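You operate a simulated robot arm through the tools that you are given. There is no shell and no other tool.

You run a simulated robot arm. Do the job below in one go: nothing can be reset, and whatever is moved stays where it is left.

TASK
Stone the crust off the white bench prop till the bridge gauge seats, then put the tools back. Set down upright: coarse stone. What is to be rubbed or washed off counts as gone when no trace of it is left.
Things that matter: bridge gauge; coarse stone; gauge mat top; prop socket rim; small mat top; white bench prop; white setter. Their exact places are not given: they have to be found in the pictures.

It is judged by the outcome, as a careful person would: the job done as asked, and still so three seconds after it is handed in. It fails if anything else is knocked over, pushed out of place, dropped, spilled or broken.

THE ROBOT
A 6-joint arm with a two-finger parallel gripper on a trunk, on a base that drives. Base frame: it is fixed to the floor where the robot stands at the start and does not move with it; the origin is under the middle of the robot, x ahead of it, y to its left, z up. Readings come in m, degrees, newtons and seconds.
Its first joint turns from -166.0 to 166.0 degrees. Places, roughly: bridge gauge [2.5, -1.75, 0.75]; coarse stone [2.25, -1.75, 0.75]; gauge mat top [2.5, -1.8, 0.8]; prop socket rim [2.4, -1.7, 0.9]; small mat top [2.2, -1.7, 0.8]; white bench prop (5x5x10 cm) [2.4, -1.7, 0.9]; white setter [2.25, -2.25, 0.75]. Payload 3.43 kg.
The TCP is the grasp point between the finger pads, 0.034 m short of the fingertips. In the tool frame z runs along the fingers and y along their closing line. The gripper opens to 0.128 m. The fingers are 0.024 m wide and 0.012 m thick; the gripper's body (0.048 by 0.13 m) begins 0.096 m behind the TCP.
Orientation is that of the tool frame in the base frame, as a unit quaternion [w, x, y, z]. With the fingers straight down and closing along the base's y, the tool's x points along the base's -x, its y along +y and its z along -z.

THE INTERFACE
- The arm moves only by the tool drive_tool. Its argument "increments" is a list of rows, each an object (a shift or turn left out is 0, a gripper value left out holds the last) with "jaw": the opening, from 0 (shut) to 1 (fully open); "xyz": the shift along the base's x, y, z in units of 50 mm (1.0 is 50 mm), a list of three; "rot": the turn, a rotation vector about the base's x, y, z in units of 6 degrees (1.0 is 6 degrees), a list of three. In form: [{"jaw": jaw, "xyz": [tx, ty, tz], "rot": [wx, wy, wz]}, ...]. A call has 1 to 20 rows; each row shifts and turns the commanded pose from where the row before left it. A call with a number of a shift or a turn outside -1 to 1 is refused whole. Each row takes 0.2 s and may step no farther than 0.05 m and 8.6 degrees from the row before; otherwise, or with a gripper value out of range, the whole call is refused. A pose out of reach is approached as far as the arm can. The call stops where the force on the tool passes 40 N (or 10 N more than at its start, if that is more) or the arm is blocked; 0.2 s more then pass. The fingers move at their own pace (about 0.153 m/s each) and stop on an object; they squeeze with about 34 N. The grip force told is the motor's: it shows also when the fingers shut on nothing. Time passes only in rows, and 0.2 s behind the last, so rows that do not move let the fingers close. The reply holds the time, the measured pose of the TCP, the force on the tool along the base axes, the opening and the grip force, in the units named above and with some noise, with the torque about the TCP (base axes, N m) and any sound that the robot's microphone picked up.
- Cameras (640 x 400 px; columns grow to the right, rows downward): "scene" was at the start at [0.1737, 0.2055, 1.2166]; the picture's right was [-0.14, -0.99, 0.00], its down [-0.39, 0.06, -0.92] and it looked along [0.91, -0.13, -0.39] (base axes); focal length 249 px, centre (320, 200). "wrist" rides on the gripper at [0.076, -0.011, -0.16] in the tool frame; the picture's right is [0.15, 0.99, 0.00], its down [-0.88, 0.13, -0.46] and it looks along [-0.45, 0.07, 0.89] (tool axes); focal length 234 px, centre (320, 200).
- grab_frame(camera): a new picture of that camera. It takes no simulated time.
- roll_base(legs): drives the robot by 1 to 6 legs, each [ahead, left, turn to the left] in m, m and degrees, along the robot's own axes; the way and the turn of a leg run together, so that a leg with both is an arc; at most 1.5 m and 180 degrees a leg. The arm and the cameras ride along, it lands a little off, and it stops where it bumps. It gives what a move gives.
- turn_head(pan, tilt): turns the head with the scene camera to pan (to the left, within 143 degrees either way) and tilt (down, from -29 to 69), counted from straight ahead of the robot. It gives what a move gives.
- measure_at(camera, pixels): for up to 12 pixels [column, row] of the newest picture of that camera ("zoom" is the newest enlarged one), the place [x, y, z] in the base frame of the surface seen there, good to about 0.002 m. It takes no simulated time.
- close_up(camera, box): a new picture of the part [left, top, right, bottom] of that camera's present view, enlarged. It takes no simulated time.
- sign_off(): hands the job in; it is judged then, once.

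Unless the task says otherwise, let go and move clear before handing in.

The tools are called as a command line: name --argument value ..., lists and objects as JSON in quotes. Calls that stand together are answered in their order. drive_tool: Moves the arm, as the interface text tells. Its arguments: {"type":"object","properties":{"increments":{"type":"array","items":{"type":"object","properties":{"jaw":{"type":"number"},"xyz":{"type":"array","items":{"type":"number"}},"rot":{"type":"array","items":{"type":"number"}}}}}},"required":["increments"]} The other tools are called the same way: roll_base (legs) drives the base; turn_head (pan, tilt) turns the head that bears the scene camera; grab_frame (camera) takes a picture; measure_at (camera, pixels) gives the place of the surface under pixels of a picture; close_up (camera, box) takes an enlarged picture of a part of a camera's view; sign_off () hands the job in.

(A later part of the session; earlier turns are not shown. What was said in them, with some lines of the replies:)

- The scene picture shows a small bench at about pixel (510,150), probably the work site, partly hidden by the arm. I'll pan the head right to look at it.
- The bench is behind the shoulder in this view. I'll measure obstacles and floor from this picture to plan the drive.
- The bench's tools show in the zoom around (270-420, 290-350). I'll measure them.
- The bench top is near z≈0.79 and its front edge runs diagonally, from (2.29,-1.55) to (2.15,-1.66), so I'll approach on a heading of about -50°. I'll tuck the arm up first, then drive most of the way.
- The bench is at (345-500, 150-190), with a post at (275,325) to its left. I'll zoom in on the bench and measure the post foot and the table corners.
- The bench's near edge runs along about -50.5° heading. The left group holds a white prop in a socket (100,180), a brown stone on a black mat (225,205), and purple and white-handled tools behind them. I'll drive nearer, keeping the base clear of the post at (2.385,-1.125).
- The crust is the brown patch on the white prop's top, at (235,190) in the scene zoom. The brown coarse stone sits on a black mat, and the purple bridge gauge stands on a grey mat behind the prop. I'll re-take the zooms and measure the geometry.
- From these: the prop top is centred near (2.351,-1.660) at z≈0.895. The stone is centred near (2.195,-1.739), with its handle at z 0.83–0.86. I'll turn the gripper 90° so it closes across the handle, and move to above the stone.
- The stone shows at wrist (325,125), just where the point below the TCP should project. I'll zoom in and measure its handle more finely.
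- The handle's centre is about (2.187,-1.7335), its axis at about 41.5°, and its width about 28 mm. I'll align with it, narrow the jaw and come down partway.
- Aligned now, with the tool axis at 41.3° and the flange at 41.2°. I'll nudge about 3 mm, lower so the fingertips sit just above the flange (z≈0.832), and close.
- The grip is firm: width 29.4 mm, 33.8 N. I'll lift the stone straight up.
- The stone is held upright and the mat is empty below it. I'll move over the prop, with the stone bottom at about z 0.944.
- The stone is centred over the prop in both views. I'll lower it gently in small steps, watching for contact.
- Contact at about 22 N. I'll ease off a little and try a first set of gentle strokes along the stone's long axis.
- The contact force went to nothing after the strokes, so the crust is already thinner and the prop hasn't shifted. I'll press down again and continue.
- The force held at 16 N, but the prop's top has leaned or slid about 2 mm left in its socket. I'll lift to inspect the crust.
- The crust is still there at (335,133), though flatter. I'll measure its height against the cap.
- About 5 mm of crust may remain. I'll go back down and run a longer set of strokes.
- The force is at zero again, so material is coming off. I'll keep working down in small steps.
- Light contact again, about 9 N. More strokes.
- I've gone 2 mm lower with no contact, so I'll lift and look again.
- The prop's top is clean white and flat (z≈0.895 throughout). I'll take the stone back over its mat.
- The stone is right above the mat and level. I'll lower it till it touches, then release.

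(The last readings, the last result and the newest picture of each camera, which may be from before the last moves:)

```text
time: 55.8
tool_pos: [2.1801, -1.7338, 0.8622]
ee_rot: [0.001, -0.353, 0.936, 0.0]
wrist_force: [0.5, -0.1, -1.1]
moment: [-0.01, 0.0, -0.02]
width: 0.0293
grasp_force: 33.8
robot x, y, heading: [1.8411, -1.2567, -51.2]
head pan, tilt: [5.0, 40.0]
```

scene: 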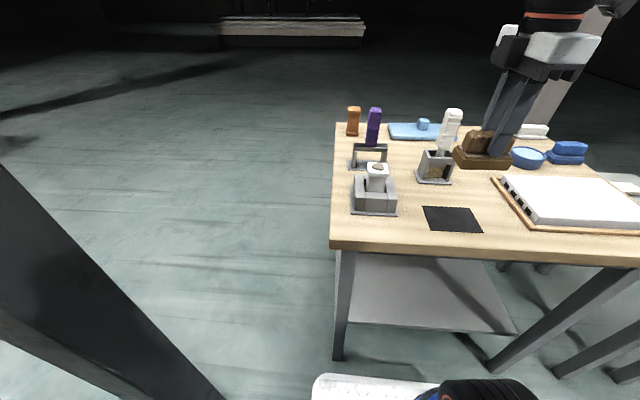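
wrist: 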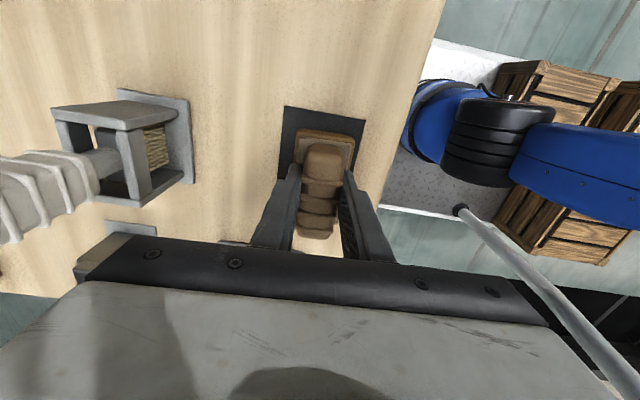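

Contact is beginning (the force dropped to -1.1 N). A touch more, then I'll open and rise.

drive_tool --increments '[{"xyz": [0, 0, -0.015]}, {}, {"jaw": 0.5}, {}, {}, {"xyz": [0, 0, 0.5]}, {"xyz": [0, 0, 0.9]}, {"xyz": [0, 0, 0.9]}, {"xyz": [0, 0, 0.9]}, {}]'

close_up --camera "scene" --box '[325, 95, 545, 245]'

grab_frame --camera "wrist"

```text
time: 58.0
tool_pos: [2.1819, -1.7329, 1.0215]
ee_rot: [0.001, -0.353, 0.936, 0.0]
wrist_force: [-0.1, -0.3, -0.1]
moment: [0.0, 0.0, 0.01]
width: 0.0639
grasp_force: 0.1
robot x, y, heading: [1.8438, -1.2555, -51.1]
head pan, tilt: [5.0, 40.0]
```

```text
2.67 times, centred on (435, 170) of scene
```

zoom: 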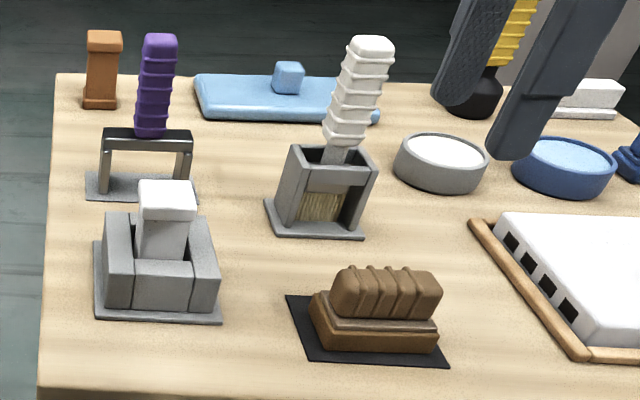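

```text
taken
```

wrist: 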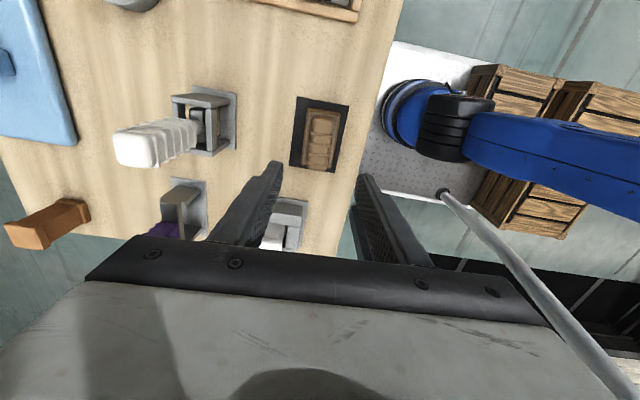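

The stone stands upright on its mat. Next is the gauge: I'll rise and move over its purple handle.

drive_tool --increments '[{"xyz": [0, 0, 0.9]}, {"xyz": [0, 0, 0.5]}, {"xyz": [0.88, -0.14, 0]}, {"xyz": [0.88, -0.14, 0]}, {"xyz": [0.88, -0.14, 0]}, {"xyz": [0.88, -0.14, 0]}, {"xyz": [0.88, -0.14, 0]}, {"xyz": [0.88, -0.14, 0]}, {}]'

grab_frame --camera "wrist"

close_up --camera "scene" --box '[335, 90, 425, 180]'

```text
time: 60.0
tool_pos: [2.4457, -1.7748, 1.0914]
ee_rot: [0.001, -0.352, 0.936, 0.0]
wrist_force: [-0.5, -0.2, 0.5]
moment: [0.01, 0.02, 0.01]
width: 0.0643
grasp_force: 0.1
robot x, y, heading: [1.8459, -1.2569, -51.2]
head pan, tilt: [5.0, 40.0]
```

```text
taken
```

wrist: 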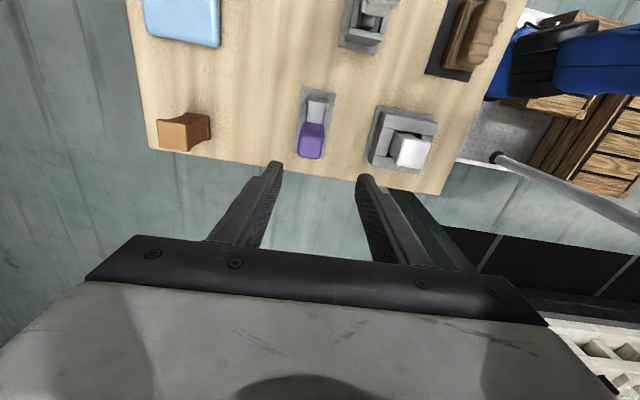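

```text
4.44 times, centred on (380, 135) of scene
```

zoom: 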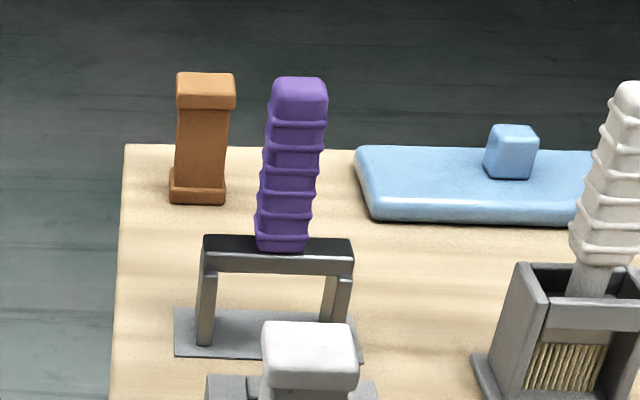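

measure_at --camera "zoom" --pixels '[[278, 84], [322, 84], [272, 112], [322, 115], [268, 165], [313, 168], [262, 220], [306, 225], [210, 266], [350, 270], [206, 240], [350, 242]]'

close_up --camera "wrist" --box '[280, 80, 350, 170]'

measure_at --camera "zoom" --pixels '[[320, 100], [320, 360], [270, 330], [370, 330], [345, 130], [375, 130], [245, 40], [400, 60], [330, 75], [230, 260], [310, 315], [340, 320]]'

```text
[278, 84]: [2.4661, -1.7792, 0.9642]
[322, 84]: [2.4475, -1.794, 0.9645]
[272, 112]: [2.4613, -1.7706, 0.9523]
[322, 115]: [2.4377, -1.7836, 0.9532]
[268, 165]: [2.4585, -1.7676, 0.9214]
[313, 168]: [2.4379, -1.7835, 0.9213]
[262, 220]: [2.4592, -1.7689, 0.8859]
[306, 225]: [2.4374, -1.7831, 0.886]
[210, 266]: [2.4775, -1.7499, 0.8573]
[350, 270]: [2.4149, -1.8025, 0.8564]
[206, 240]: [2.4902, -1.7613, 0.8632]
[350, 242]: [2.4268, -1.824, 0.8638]
```

```text
4.44 times, centred on (315, 125) of wrist
```

zoom: 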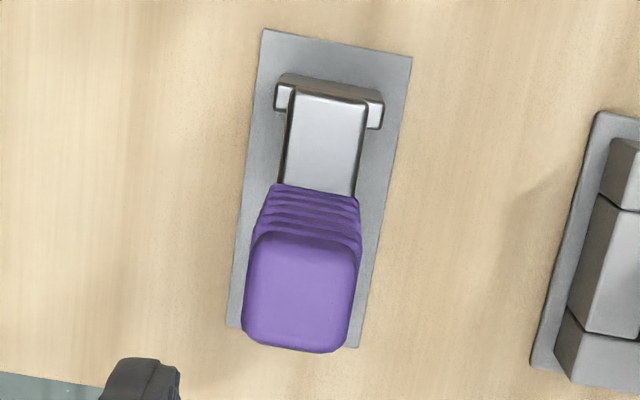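

```text
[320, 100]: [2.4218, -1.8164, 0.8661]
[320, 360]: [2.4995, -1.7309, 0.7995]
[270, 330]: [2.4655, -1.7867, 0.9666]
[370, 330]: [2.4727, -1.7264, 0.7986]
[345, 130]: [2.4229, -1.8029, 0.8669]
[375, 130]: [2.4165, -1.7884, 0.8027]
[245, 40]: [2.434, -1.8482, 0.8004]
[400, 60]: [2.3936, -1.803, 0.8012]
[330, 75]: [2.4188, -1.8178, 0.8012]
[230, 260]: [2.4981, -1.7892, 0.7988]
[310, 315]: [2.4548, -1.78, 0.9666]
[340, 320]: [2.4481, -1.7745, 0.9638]
```

The gauge's centre is about (2.4535,-1.7845), its axis about 40°. The handle spans z 0.87–0.966, roughly 25 mm square. I'll align over it and lower to z≈0.925 with the jaw at 64 mm, checking before closing.

drive_tool --increments '[{"xyz": [0.08, -0.1, -0.2], "rot": [0, 0, -0.15]}, {"xyz": [0.08, -0.1, -0.5]}, {"xyz": [0, 0, -0.5]}, {}]'

grab_frame --camera "wrist"

close_up --camera "scene" --box '[335, 90, 425, 180]'

```text
time: 61.0
tool_pos: [2.4535, -1.7868, 1.0323]
ee_rot: [0.002, -0.345, 0.939, -0.001]
wrist_force: [-0.6, -0.1, -1.0]
moment: [0.0, -0.01, 0.01]
width: 0.0641
grasp_force: 0.1
robot x, y, heading: [1.8436, -1.2567, -51.2]
head pan, tilt: [5.0, 40.0]
```

```text
taken
```

wrist: 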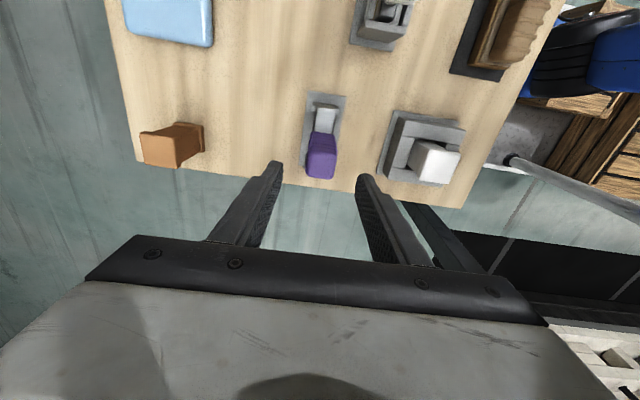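

```text
4.44 times, centred on (380, 135) of scene
```

zoom: 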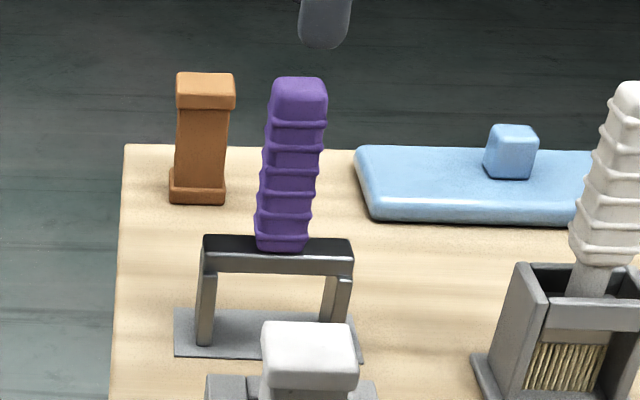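

close_up --camera "wrist" --box '[280, 90, 360, 200]'

measure_at --camera "zoom" --pixels '[[270, 225], [360, 232], [265, 290], [355, 298], [315, 260], [315, 230], [315, 310], [280, 260], [350, 265]]'

```text
3.64 times, centred on (320, 145) of wrist
```

zoom: 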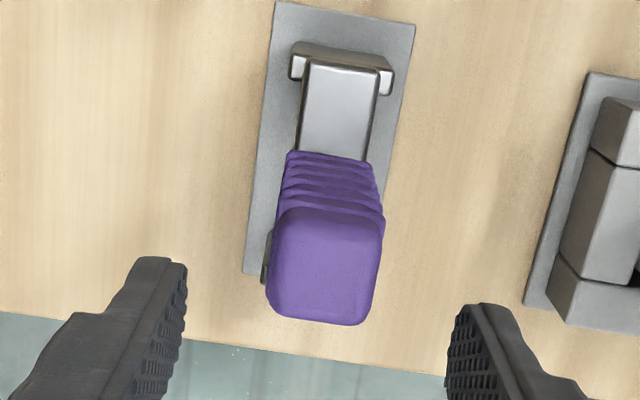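

```text
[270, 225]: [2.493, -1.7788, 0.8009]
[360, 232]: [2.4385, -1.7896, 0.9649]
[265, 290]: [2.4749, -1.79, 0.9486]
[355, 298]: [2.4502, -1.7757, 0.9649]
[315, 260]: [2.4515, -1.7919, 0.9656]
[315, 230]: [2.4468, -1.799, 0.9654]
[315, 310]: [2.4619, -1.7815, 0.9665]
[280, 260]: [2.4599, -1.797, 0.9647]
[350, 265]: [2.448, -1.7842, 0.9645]
```

The handle is centred between the fingers. I'll nudge 2 mm, descend to z≈0.925 and close.

drive_tool --increments '[{"xyz": [-0.04, -0.03, -0.7]}, {"xyz": [0, 0, -0.7]}, {"xyz": [0, 0, -0.7]}, {}, {"jaw": 0.0}, {}, {}, {}]'

grab_frame --camera "wrist"

close_up --camera "scene" --box '[335, 90, 425, 220]'

```text
time: 62.8
tool_pos: [2.4513, -1.7872, 0.9306]
ee_rot: [0.001, -0.346, 0.938, -0.001]
wrist_force: [0.1, -0.5, -0.9]
moment: [0.02, 0.04, 0.01]
width: 0.0298
grasp_force: 34.3
robot x, y, heading: [1.8387, -1.2535, -51.2]
head pan, tilt: [5.0, 40.0]
```

```text
taken
```

wrist: 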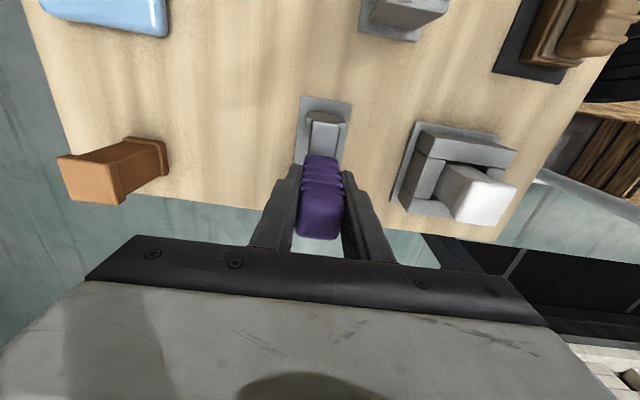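

```text
3.08 times, centred on (380, 155) of scene
```

zoom: 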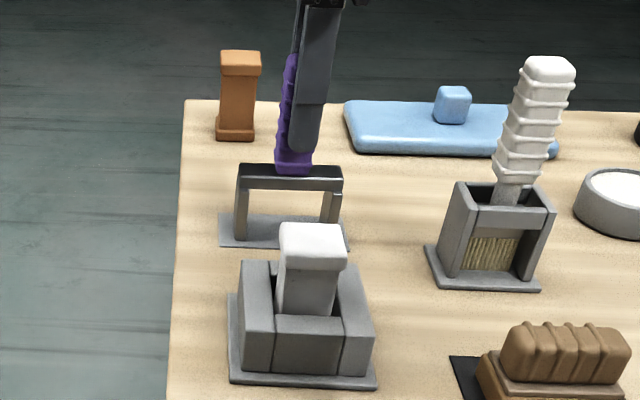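

Gripped at 29.8 mm; the put-back pose is TCP (2.4513,-1.7872,0.9306). I'll lift it 120 mm clear.

drive_tool --increments '[{"xyz": [0, 0, 0.3]}, {"xyz": [0, 0, 0.7]}, {"xyz": [0, 0, 0.7]}, {"xyz": [0, 0, 0.7]}, {}]'

grab_frame --camera "wrist"

close_up --camera "scene" --box '[335, 60, 425, 220]'

```text
time: 64.0
tool_pos: [2.4497, -1.7877, 1.0498]
ee_rot: [0.0, -0.345, 0.939, 0.0]
wrist_force: [0.7, -0.6, -3.1]
moment: [0.02, 0.0, -0.01]
width: 0.0296
grasp_force: 33.9
robot x, y, heading: [1.8428, -1.2583, -51.2]
head pan, tilt: [5.0, 40.0]
```

```text
taken
```

wrist: 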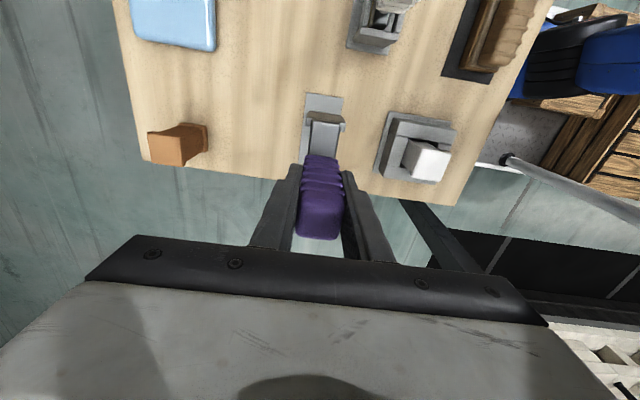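

```text
2.50 times, centred on (380, 140) of scene
```

zoom: 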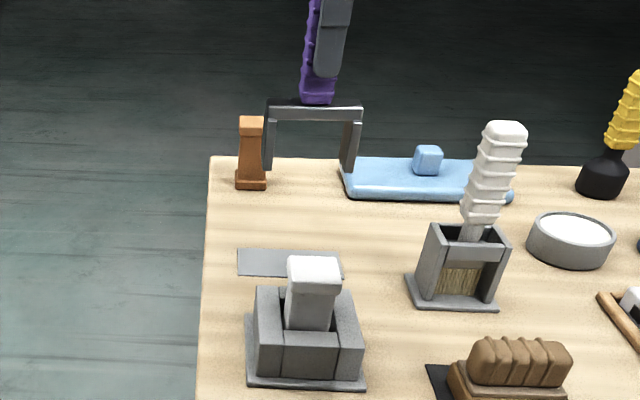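

The gauge hangs level. Now I'll measure the socket rim and the gauge legs precisely.

close_up --camera "wrist" --box '[365, 100, 465, 190]'

close_up --camera "scene" --box '[345, 155, 405, 220]'

```text
4.44 times, centred on (415, 145) of wrist
```

zoom: 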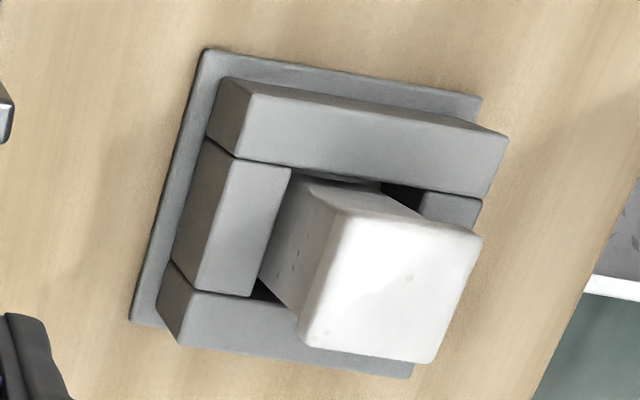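

```text
6.15 times, centred on (375, 188) of scene
```

zoom: 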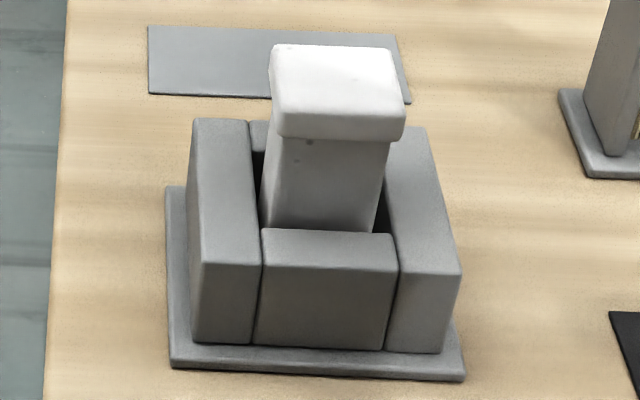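

measure_at --camera "zoom" --pixels '[[197, 256], [256, 261], [198, 125], [243, 125], [400, 268], [455, 270], [422, 133], [270, 235], [390, 240], [266, 255], [392, 265], [395, 150]]'

close_up --camera "scene" --box '[345, 85, 405, 145]'

```text
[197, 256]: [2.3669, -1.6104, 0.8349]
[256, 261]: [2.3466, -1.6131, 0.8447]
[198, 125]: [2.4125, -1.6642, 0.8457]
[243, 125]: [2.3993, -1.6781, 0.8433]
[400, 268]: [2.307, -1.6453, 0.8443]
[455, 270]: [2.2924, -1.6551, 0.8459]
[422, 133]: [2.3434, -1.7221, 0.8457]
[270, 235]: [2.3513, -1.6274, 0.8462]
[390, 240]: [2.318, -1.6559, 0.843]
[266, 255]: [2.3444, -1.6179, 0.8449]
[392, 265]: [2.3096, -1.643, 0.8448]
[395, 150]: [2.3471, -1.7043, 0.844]
```

```text
6.67 times, centred on (375, 115) of scene
```

zoom: 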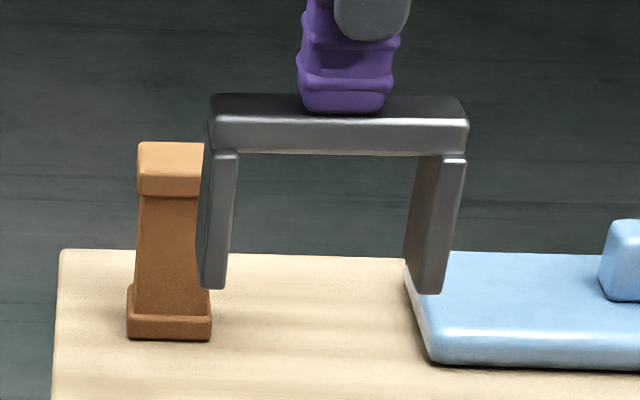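

measure_at --camera "zoom" --pixels '[[208, 275], [224, 280], [206, 200], [425, 285], [440, 288], [408, 240], [450, 220], [215, 140], [462, 145], [230, 220], [430, 220], [340, 105]]'

close_up --camera "wrist" --box '[270, 80, 370, 170]'

```text
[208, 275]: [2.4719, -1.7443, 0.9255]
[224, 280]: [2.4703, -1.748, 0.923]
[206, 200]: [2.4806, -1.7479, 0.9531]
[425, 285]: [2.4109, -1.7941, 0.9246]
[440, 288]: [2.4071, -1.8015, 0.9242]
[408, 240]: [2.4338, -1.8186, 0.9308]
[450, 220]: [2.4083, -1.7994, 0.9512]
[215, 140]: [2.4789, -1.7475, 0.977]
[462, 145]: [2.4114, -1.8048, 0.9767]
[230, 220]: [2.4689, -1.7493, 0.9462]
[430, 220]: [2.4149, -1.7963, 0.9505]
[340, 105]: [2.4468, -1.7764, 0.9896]
```

```text
4.44 times, centred on (320, 125) of wrist
```

zoom: 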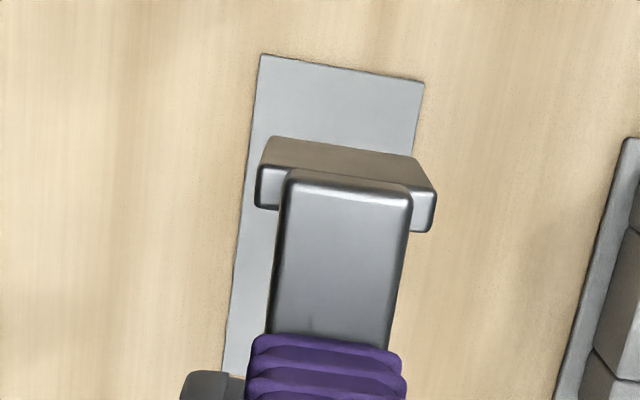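

Gauge legs span about ±38–43 mm and the socket walls cover ±25.5–44.5 mm, so the legs land on the rim when centred. The gauge's centre is 3 mm left of the TCP. I'll move to TCP (2.3497,-1.6619) above the prop.

drive_tool --increments '[{"xyz": [-0.5, 0.629, 0], "rot": [0, 0, -0.15]}, {"xyz": [-0.5, 0.629, 0]}, {"xyz": [-0.5, 0.629, 0]}, {"xyz": [-0.5, 0.629, 0]}, {}, {}]'

close_up --camera "scene" --box '[335, 110, 425, 220]'

grab_frame --camera "wrist"

```text
time: 65.3
tool_pos: [2.3529, -1.6618, 1.0484]
ee_rot: [0.001, -0.338, 0.941, 0.0]
wrist_force: [0.4, 0.0, -2.0]
moment: [0.02, 0.01, 0.01]
width: 0.0297
grasp_force: 34.1
robot x, y, heading: [1.8424, -1.2526, -51.0]
head pan, tilt: [5.0, 40.0]
```

```text
3.64 times, centred on (380, 165) of scene
```

zoom: 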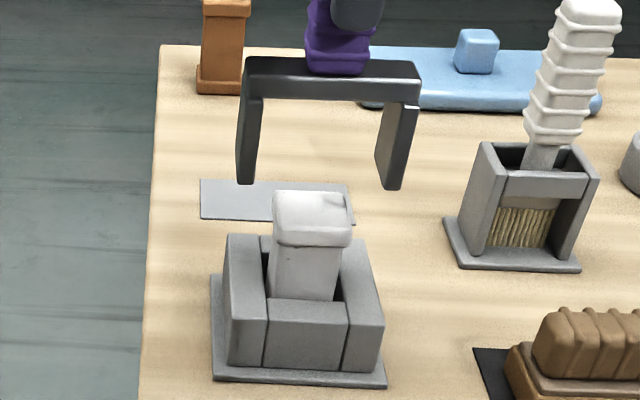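

```text
taken
```

wrist: 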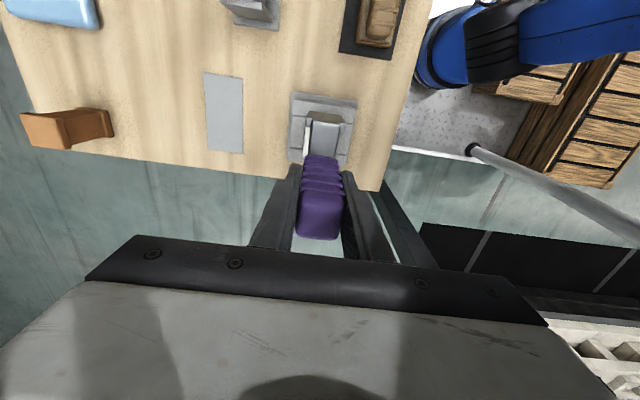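

measure_at --camera "zoom" --pixels '[[240, 178], [250, 180], [387, 184], [398, 186], [248, 90], [415, 95], [280, 235], [346, 238], [280, 200], [344, 200], [320, 205]]'

drive_tool --increments '[{}]'

```text
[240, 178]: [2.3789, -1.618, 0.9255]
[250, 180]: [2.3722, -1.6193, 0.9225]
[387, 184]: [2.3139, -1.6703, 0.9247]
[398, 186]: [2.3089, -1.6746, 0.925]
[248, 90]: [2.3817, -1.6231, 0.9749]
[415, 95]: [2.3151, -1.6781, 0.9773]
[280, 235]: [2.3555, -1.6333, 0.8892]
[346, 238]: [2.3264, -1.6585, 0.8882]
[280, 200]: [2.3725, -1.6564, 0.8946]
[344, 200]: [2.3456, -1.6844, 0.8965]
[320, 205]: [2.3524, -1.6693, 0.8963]
```

```text
time: 65.8
tool_pos: [2.3523, -1.6623, 1.0481]
ee_rot: [0.002, -0.338, 0.941, -0.001]
wrist_force: [-0.4, 0.7, -3.5]
moment: [-0.03, 0.01, 0.0]
width: 0.0299
grasp_force: 34.0
robot x, y, heading: [1.8447, -1.2562, -51.1]
head pan, tilt: [5.0, 40.0]
```

The gauge is about 2.3 mm left of centre. I'll correct that and lower to about 13 mm above the rim.

drive_tool --increments '[{"xyz": [-0.036, -0.03, -0.3]}, {"xyz": [0, 0, -0.45]}, {"xyz": [0, 0, -0.45]}, {}, {}]'

close_up --camera "scene" --box '[335, 120, 425, 220]'

measure_at --camera "zoom" --pixels '[[225, 236], [245, 240], [395, 245], [410, 245], [220, 280], [255, 282], [345, 288], [378, 290]]'

```text
time: 67.0
tool_pos: [2.3501, -1.6632, 0.9878]
ee_rot: [0.002, -0.339, 0.941, -0.001]
wrist_force: [-0.1, 0.4, -2.3]
moment: [-0.04, 0.01, -0.01]
width: 0.0299
grasp_force: 34.2
robot x, y, heading: [1.8413, -1.2569, -50.9]
head pan, tilt: [5.0, 40.0]
```

```text
4.00 times, centred on (380, 170) of scene
```

zoom: 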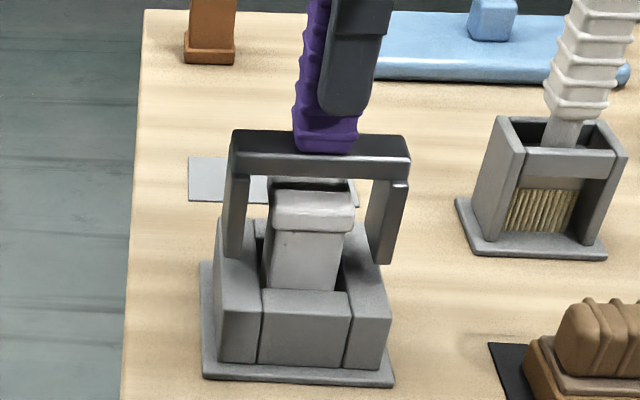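

```text
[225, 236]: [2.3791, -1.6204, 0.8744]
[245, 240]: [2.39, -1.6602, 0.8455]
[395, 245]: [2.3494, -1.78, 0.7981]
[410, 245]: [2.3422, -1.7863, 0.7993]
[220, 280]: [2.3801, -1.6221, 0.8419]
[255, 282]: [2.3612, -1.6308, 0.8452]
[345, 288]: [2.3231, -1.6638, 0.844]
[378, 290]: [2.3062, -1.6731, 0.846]
```

measure_at --camera "zoom" --pixels '[[228, 252], [238, 254], [373, 258], [386, 260], [390, 225], [404, 190], [219, 240], [388, 272], [222, 200], [234, 175], [405, 170]]'

close_up --camera "wrist" --box '[280, 80, 370, 180]'

```text
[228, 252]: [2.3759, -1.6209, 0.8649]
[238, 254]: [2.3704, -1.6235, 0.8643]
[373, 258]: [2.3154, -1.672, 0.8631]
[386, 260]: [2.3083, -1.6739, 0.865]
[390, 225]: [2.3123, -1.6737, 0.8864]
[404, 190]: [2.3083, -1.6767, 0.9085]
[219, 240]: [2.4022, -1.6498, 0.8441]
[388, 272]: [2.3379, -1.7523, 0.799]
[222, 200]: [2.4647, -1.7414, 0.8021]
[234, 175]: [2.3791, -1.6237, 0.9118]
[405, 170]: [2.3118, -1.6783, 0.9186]
```

```text
4.00 times, centred on (325, 130) of wrist
```

zoom: 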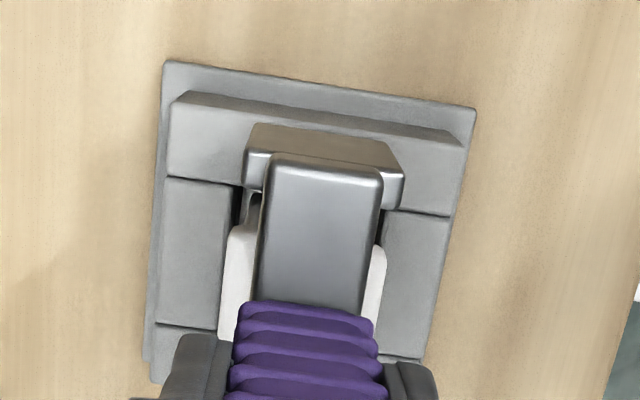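

The legs are centred, outer faces at u≈-43 and +42.5 mm and the rim about ±45 mm. I'll lower to seat, watching the force.

drive_tool --increments '[{"xyz": [0, 0, -0.14]}, {"xyz": [0, 0, -0.06]}, {"xyz": [0, 0, -0.03]}, {}]'

```text
time: 68.0
tool_pos: [2.3499, -1.6636, 0.9754]
ee_rot: [0.001, -0.338, 0.941, 0.0]
wrist_force: [-0.5, -1.0, -2.8]
moment: [-0.04, 0.01, -0.01]
width: 0.0299
grasp_force: 33.9
robot x, y, heading: [1.84, -1.2567, -51.2]
head pan, tilt: [5.0, 40.0]
```

drive_tool --increments '[{"xyz": [0, 0, -0.02]}, {"xyz": [0, 0, -0.02]}, {}]'

close_up --camera "scene" --box '[345, 140, 405, 215]'

```text
time: 68.8
tool_pos: [2.3488, -1.6627, 0.9745]
ee_rot: [0.002, -0.338, 0.941, -0.001]
wrist_force: [0.2, 0.6, -2.6]
moment: [-0.01, 0.02, 0.0]
width: 0.0299
grasp_force: 34.6
robot x, y, heading: [1.8398, -1.2612, -51.3]
head pan, tilt: [5.0, 40.0]
```

```text
5.33 times, centred on (375, 178) of scene
```

zoom: 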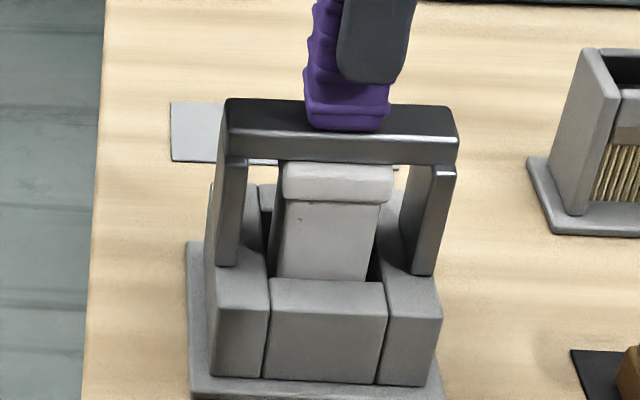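

drive_tool --increments '[{"xyz": [0, 0, -0.02]}, {"xyz": [0, 0, -0.01]}, {}]'

```text
time: 69.5
tool_pos: [2.3495, -1.6629, 0.974]
ee_rot: [0.002, -0.338, 0.941, -0.001]
wrist_force: [5.5, -5.5, 25.7]
moment: [-0.33, -0.36, -0.01]
width: 0.0299
grasp_force: 33.9
robot x, y, heading: [1.8439, -1.2554, -51.2]
head pan, tilt: [5.0, 40.0]
```

Contact at 28 N. I'll ease off, then open the fingers slightly so the gauge rests freely, and check whether it sits on the rim.

drive_tool --increments '[{"xyz": [0, 0, 0.025]}, {}]'

close_up --camera "scene" --box '[345, 140, 405, 215]'

```text
time: 70.2
tool_pos: [2.3496, -1.6633, 0.9731]
ee_rot: [0.0, -0.339, 0.941, 0.0]
wrist_force: [3.2, -4.9, 11.4]
moment: [0.03, -0.74, -0.25]
width: 0.0298
grasp_force: 34.1
robot x, y, heading: [1.8424, -1.257, -51.2]
head pan, tilt: [5.0, 40.0]
```

```text
5.33 times, centred on (375, 178) of scene
```

zoom: 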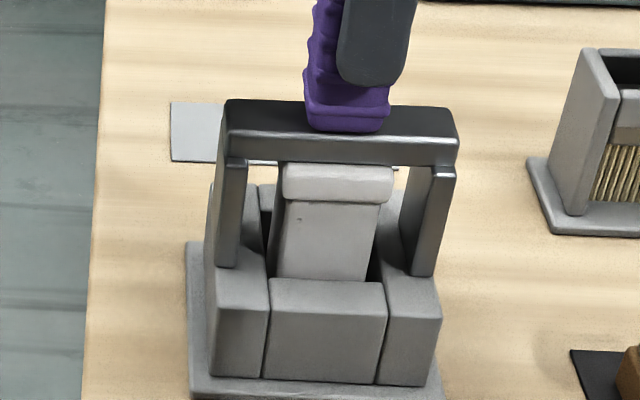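

drive_tool --increments '[{"jaw": 0.4}, {}, {}, {}, {}]'

close_up --camera "scene" --box '[345, 120, 405, 215]'

close_up --camera "scene" --box '[355, 155, 400, 200]'

grab_frame --camera "wrist"

```text
time: 71.3
tool_pos: [2.3491, -1.6621, 0.9725]
ee_rot: [0.001, -0.339, 0.941, 0.0]
wrist_force: [-0.1, -0.3, -0.2]
moment: [0.0, -0.02, -0.01]
width: 0.051
grasp_force: 0.1
robot x, y, heading: [1.8387, -1.2544, -51.3]
head pan, tilt: [5.0, 40.0]
```

```text
4.21 times, centred on (375, 168) of scene
```

zoom: 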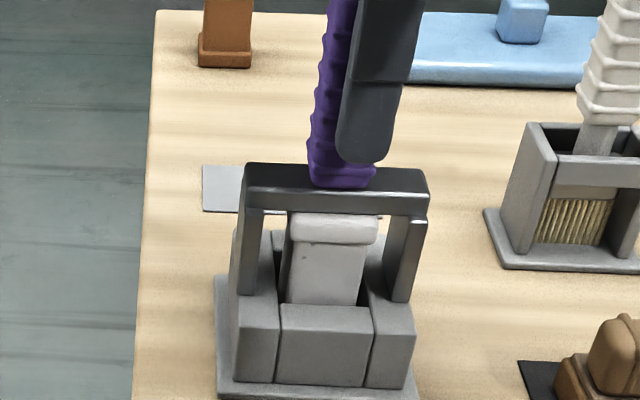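

```text
8.89 times, centred on (378, 178) of scene
```

zoom: 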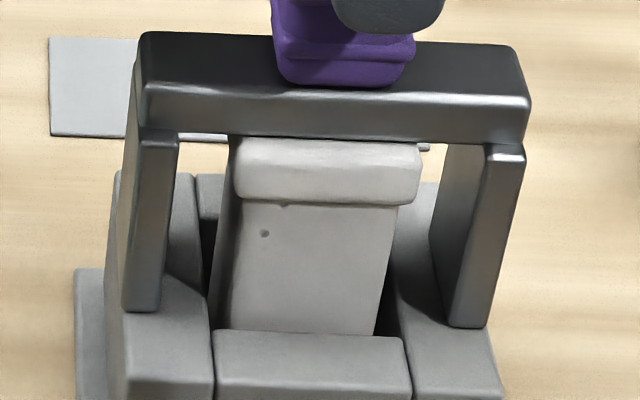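

```text
taken
```

wrist: 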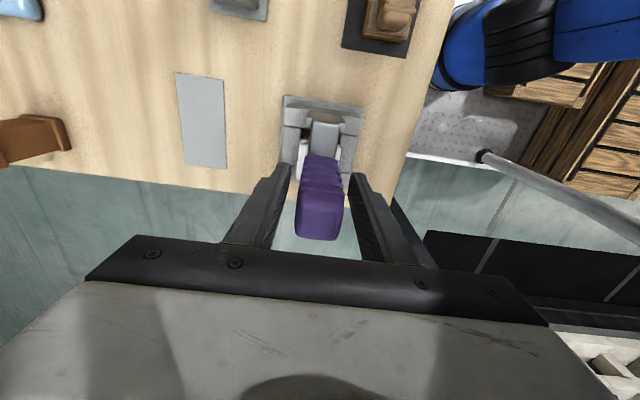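

The gauge stands by itself. I'll check the leg-foot and crossbar heights to confirm it's seated on the rim.

measure_at --camera "zoom" --pixels '[[145, 305], [465, 318], [150, 318], [470, 332], [160, 50], [500, 60], [150, 110], [515, 120], [330, 125], [330, 150], [330, 340], [160, 350]]'

```text
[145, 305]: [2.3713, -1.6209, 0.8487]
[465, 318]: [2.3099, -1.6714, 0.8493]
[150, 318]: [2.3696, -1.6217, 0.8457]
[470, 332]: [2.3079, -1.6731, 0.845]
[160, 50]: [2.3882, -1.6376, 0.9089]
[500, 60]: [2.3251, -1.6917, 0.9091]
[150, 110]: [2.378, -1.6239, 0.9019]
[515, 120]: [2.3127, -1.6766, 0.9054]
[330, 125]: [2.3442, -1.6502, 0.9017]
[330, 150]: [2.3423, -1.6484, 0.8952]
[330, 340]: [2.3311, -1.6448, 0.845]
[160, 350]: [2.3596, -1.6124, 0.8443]
```

Crossbar top is at 0.909 at both ends and the feet are at 0.845, so the gauge is seated level on the rim. I'll regrip and lift it straight off.

drive_tool --increments '[{"jaw": 0.0}, {}, {}, {}, {"xyz": [0, 0, 0.3]}, {"xyz": [0, 0, 0.6]}, {"xyz": [0, 0, 0.7]}, {}]'

close_up --camera "scene" --box '[335, 100, 425, 220]'

```text
time: 73.2
tool_pos: [2.3497, -1.663, 1.0531]
ee_rot: [0.001, -0.338, 0.941, 0.0]
wrist_force: [0.4, 0.3, -2.8]
moment: [-0.03, 0.04, 0.01]
width: 0.0299
grasp_force: 34.1
robot x, y, heading: [1.8424, -1.2563, -51.0]
head pan, tilt: [5.0, 40.0]
```

```text
3.33 times, centred on (380, 160) of scene
```

zoom: 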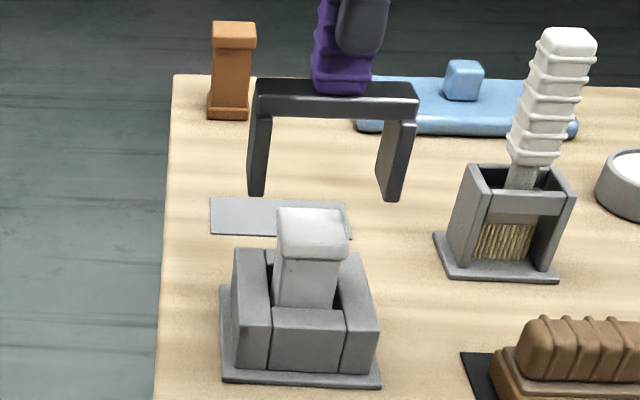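

The gauge came off cleanly and the prop stayed put. I'll carry it back over its grey mat and lower to about 15 mm above.

drive_tool --increments '[{"xyz": [0.508, -0.621, 0], "rot": [0, 0, 0.15]}, {"xyz": [0.508, -0.621, 0]}, {"xyz": [0.508, -0.621, 0]}, {"xyz": [0.508, -0.621, 0]}, {}, {"xyz": [0, 0, -0.7]}, {"xyz": [0, 0, -0.7]}, {"xyz": [0, 0, -0.7]}, {}]'

close_up --camera "scene" --box '[335, 90, 425, 200]'

close_up --camera "wrist" --box '[270, 80, 370, 180]'

```text
time: 75.2
tool_pos: [2.4481, -1.7854, 0.9475]
ee_rot: [0.002, -0.346, 0.938, 0.0]
wrist_force: [-0.4, 0.1, -2.0]
moment: [0.0, 0.03, 0.0]
width: 0.0299
grasp_force: 34.2
robot x, y, heading: [1.8427, -1.2556, -51.1]
head pan, tilt: [5.0, 40.0]
```

```text
3.64 times, centred on (380, 145) of scene
```

zoom: 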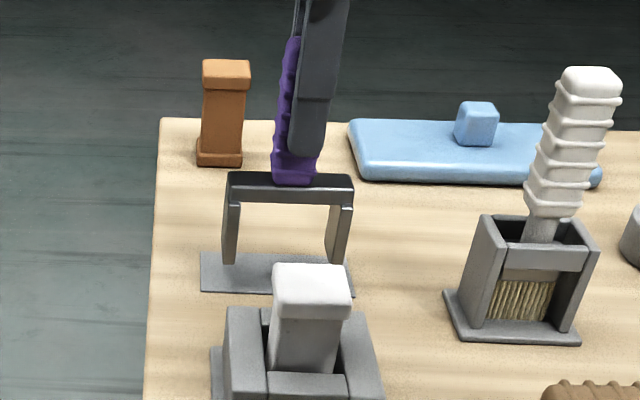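

```text
4.00 times, centred on (320, 130) of wrist
```

zoom: 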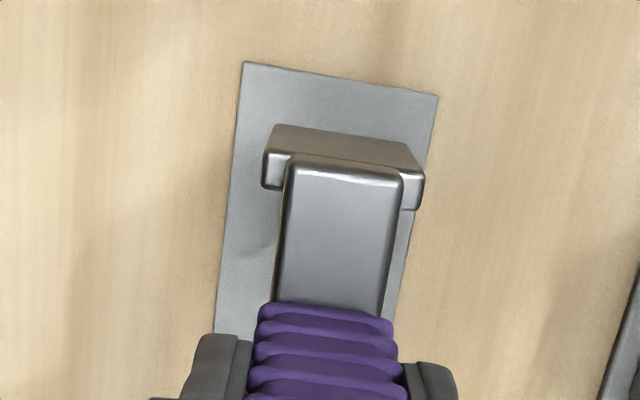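

measure_at --camera "wrist" --pixels '[[331, 96], [378, 104]]'

measure_at --camera "zoom" --pixels '[[245, 65], [436, 98], [218, 330], [275, 135], [415, 160], [290, 165], [395, 180]]'

close_up --camera "scene" --box '[335, 90, 425, 200]'

measure_at --camera "zoom" --pixels '[[230, 195], [350, 200], [227, 258], [340, 262], [203, 256], [203, 288], [234, 262], [332, 262]]'

```text
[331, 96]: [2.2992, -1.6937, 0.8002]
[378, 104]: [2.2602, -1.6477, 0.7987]
```

```text
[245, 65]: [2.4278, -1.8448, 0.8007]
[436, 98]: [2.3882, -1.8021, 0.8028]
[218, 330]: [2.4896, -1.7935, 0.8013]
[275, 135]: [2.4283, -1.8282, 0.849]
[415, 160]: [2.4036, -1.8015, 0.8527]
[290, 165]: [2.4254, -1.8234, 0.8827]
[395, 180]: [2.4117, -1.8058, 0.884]
```

```text
3.64 times, centred on (380, 145) of scene
```

zoom: 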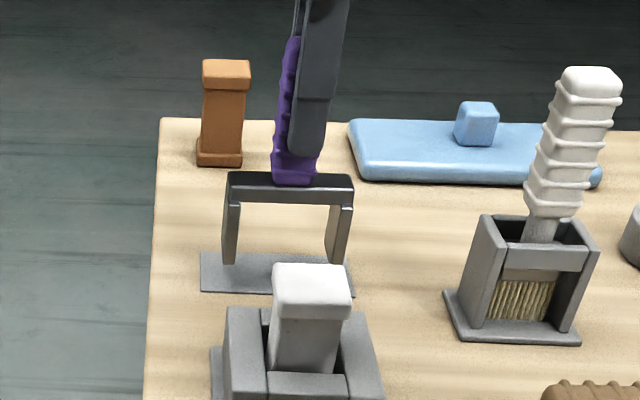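

```text
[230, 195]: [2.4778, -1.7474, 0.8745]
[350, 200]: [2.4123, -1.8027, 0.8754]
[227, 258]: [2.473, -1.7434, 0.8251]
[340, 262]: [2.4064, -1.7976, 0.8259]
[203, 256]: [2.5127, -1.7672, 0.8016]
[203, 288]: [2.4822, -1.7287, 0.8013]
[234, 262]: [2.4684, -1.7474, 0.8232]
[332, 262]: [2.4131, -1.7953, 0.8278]
```

The gauge is within about 3 mm of its original spot, a bit toward me. I'll shift 2 mm in and lower to the mat.

drive_tool --increments '[{"xyz": [0.026, -0.031, -0.15]}, {"xyz": [0, 0, -0.1]}, {"xyz": [0, 0, -0.04]}, {}]'

drive_tool --increments '[{"xyz": [0, 0, -0.02]}, {"xyz": [0, 0, -0.02]}, {}]'

```text
time: 76.2
tool_pos: [2.4522, -1.7889, 0.933]
ee_rot: [0.001, -0.345, 0.939, -0.001]
wrist_force: [-0.4, 0.6, -2.6]
moment: [-0.02, 0.03, -0.02]
width: 0.03
grasp_force: 34.1
robot x, y, heading: [1.8409, -1.2573, -51.2]
head pan, tilt: [5.0, 40.0]
```

```text
time: 77.0
tool_pos: [2.4525, -1.7887, 0.9319]
ee_rot: [0.002, -0.345, 0.939, -0.001]
wrist_force: [-0.8, -1.0, -2.5]
moment: [0.0, 0.01, 0.03]
width: 0.0299
grasp_force: 34.3
robot x, y, heading: [1.8425, -1.2522, -51.0]
head pan, tilt: [5.0, 40.0]
```

drive_tool --increments '[{"xyz": [0, 0, -0.02]}, {"xyz": [0, 0, -0.01]}, {}]'

```text
time: 77.8
tool_pos: [2.4517, -1.7888, 0.93]
ee_rot: [0.001, -0.346, 0.938, -0.001]
wrist_force: [0.4, 0.3, -4.5]
moment: [-0.02, -0.01, -0.02]
width: 0.0298
grasp_force: 34.4
robot x, y, heading: [1.8413, -1.2532, -50.9]
head pan, tilt: [5.0, 40.0]
```

drive_tool --increments '[{"xyz": [0, 0, -0.02]}, {}]'

```text
time: 78.3
tool_pos: [2.4515, -1.7881, 0.9284]
ee_rot: [0.001, -0.345, 0.938, -0.001]
wrist_force: [0.6, 0.1, -2.8]
moment: [0.03, -0.02, 0.01]
width: 0.0298
grasp_force: 34.0
robot x, y, heading: [1.8407, -1.2562, -51.0]
head pan, tilt: [5.0, 40.0]
```

drive_tool --increments '[{"xyz": [0, 0, -0.02]}, {}]'

```text
time: 79.0
tool_pos: [2.4516, -1.7882, 0.9284]
ee_rot: [0.003, -0.345, 0.939, -0.001]
wrist_force: [-0.8, -2.6, 13.6]
moment: [-0.19, 0.42, 0.02]
width: 0.03
grasp_force: 34.2
robot x, y, heading: [1.8397, -1.2536, -51.2]
head pan, tilt: [5.0, 40.0]
```

Touched down on the mat. I'll ease off slightly, release and rise.

drive_tool --increments '[{"xyz": [0, 0, 0.015]}, {}, {"jaw": 0.5}, {}, {}, {"xyz": [0, 0, 0.4]}, {"xyz": [0, 0, 0.8]}, {"xyz": [0, 0, 0.9]}, {"xyz": [0, 0, 0.9]}, {}]'

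close_up --camera "scene" --box '[325, 90, 495, 245]'

grab_frame --camera "wrist"

```text
time: 81.2
tool_pos: [2.4527, -1.7901, 1.0798]
ee_rot: [0.001, -0.345, 0.939, -0.001]
wrist_force: [0.5, 0.1, -0.3]
moment: [0.0, 0.01, -0.01]
width: 0.064
grasp_force: 0.1
robot x, y, heading: [1.8423, -1.2547, -51.0]
head pan, tilt: [5.0, 40.0]
```

```text
2.58 times, centred on (410, 168) of scene
```

zoom: 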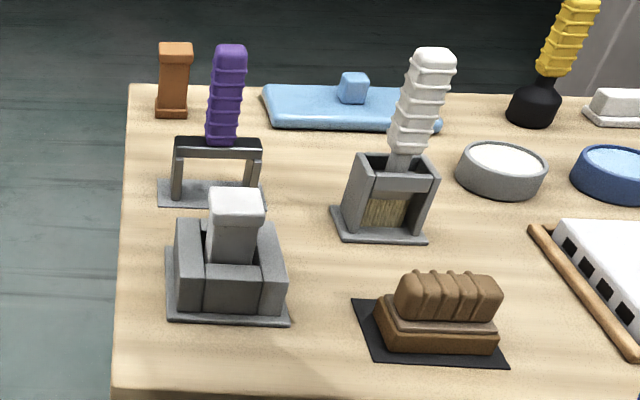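

```text
taken
```

wrist: 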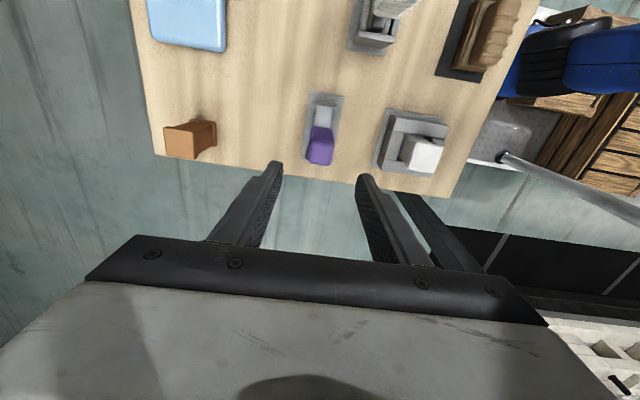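

All is back in place. Before handing in, I'll inspect the prop's top closely for any remaining trace.

close_up --camera "scene" --box '[360, 155, 395, 190]'

close_up --camera "wrist" --box '[390, 120, 455, 180]'

drive_tool --increments '[{"xyz": [-0.6, 0.3, 0.6]}, {"xyz": [-0.6, 0.3, 0.3]}, {"xyz": [-0.6, 0.3, 0]}, {"xyz": [-0.6, 0.3, 0]}, {"xyz": [-0.6, 0.3, 0]}, {"xyz": [-0.6, 0.3, 0]}, {}]'

grab_frame --camera "wrist"

```text
11.43 times, centred on (378, 172) of scene
```

zoom: 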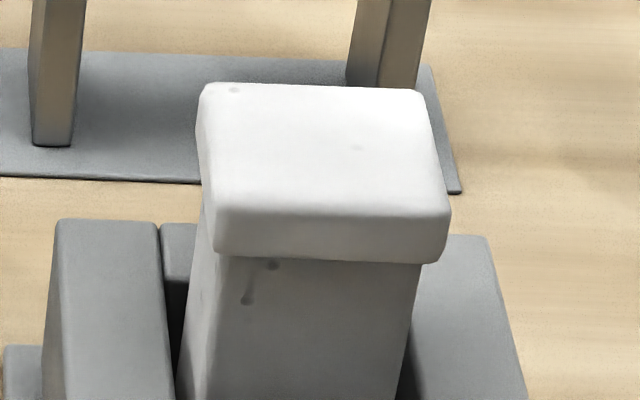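

```text
6.67 times, centred on (422, 150) of wrist
```

zoom: 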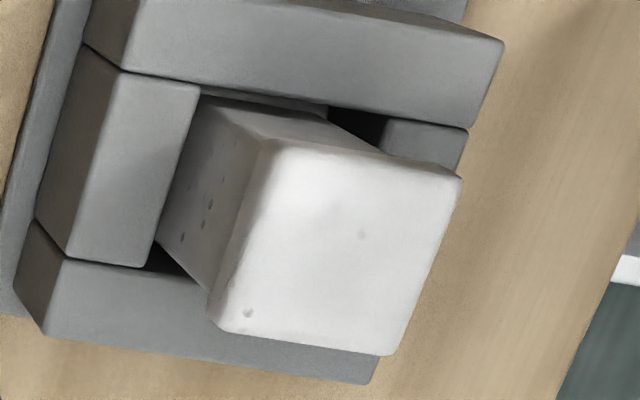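

```text
time: 82.8
tool_pos: [2.275, -1.6992, 1.1229]
ee_rot: [0.002, -0.346, 0.938, 0.0]
wrist_force: [-0.3, 0.7, -0.2]
moment: [0.0, 0.01, 0.01]
width: 0.0639
grasp_force: 0.1
robot x, y, heading: [1.8445, -1.2609, -50.9]
head pan, tilt: [5.0, 40.0]
```

```text
taken
```

wrist: 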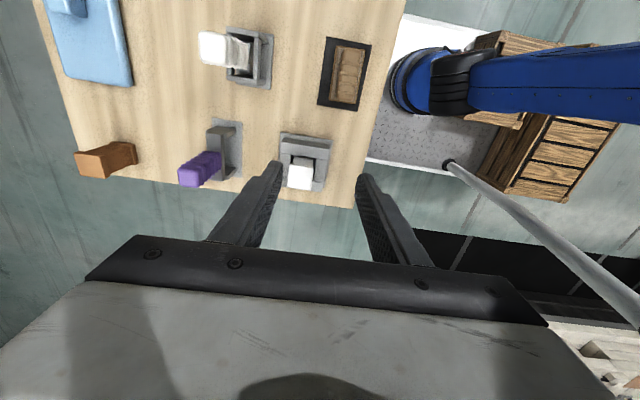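

The prop's top is uniformly white; the only marks are pits in its texture, which also show on its sides. The stone stands upright on its mat, the gauge is on its mat, and the arm is clear at z≈1.12 with nothing else disturbed. I'm handing in.

sign_off

```text
The job is handed in.
```

The crust is off the white bench prop, the bridge gauge seats, and both tools are back on their mats. The job is handed in; no verdict has come back yet.

- **Prop:** the top is white and flat at z≈0.895 m. The only marks left are small pits that look like texture, since they show on the prop's sides too.
- **Gauge check:** with the fingers open, the gauge stood level on the socket rim. Its feet were at 0.845 m and its crossbar at 0.909 m at both ends.
- **Coarse stone:** it stands upright on the small black mat.
- **Bridge gauge:** it is back on its grey mat, within a few millimetres of where it started.

While I rubbed, the prop's top leaned about 2 mm in its socket, then came back. In the last pictures nothing else on the bench had moved, and the arm was clear above it.
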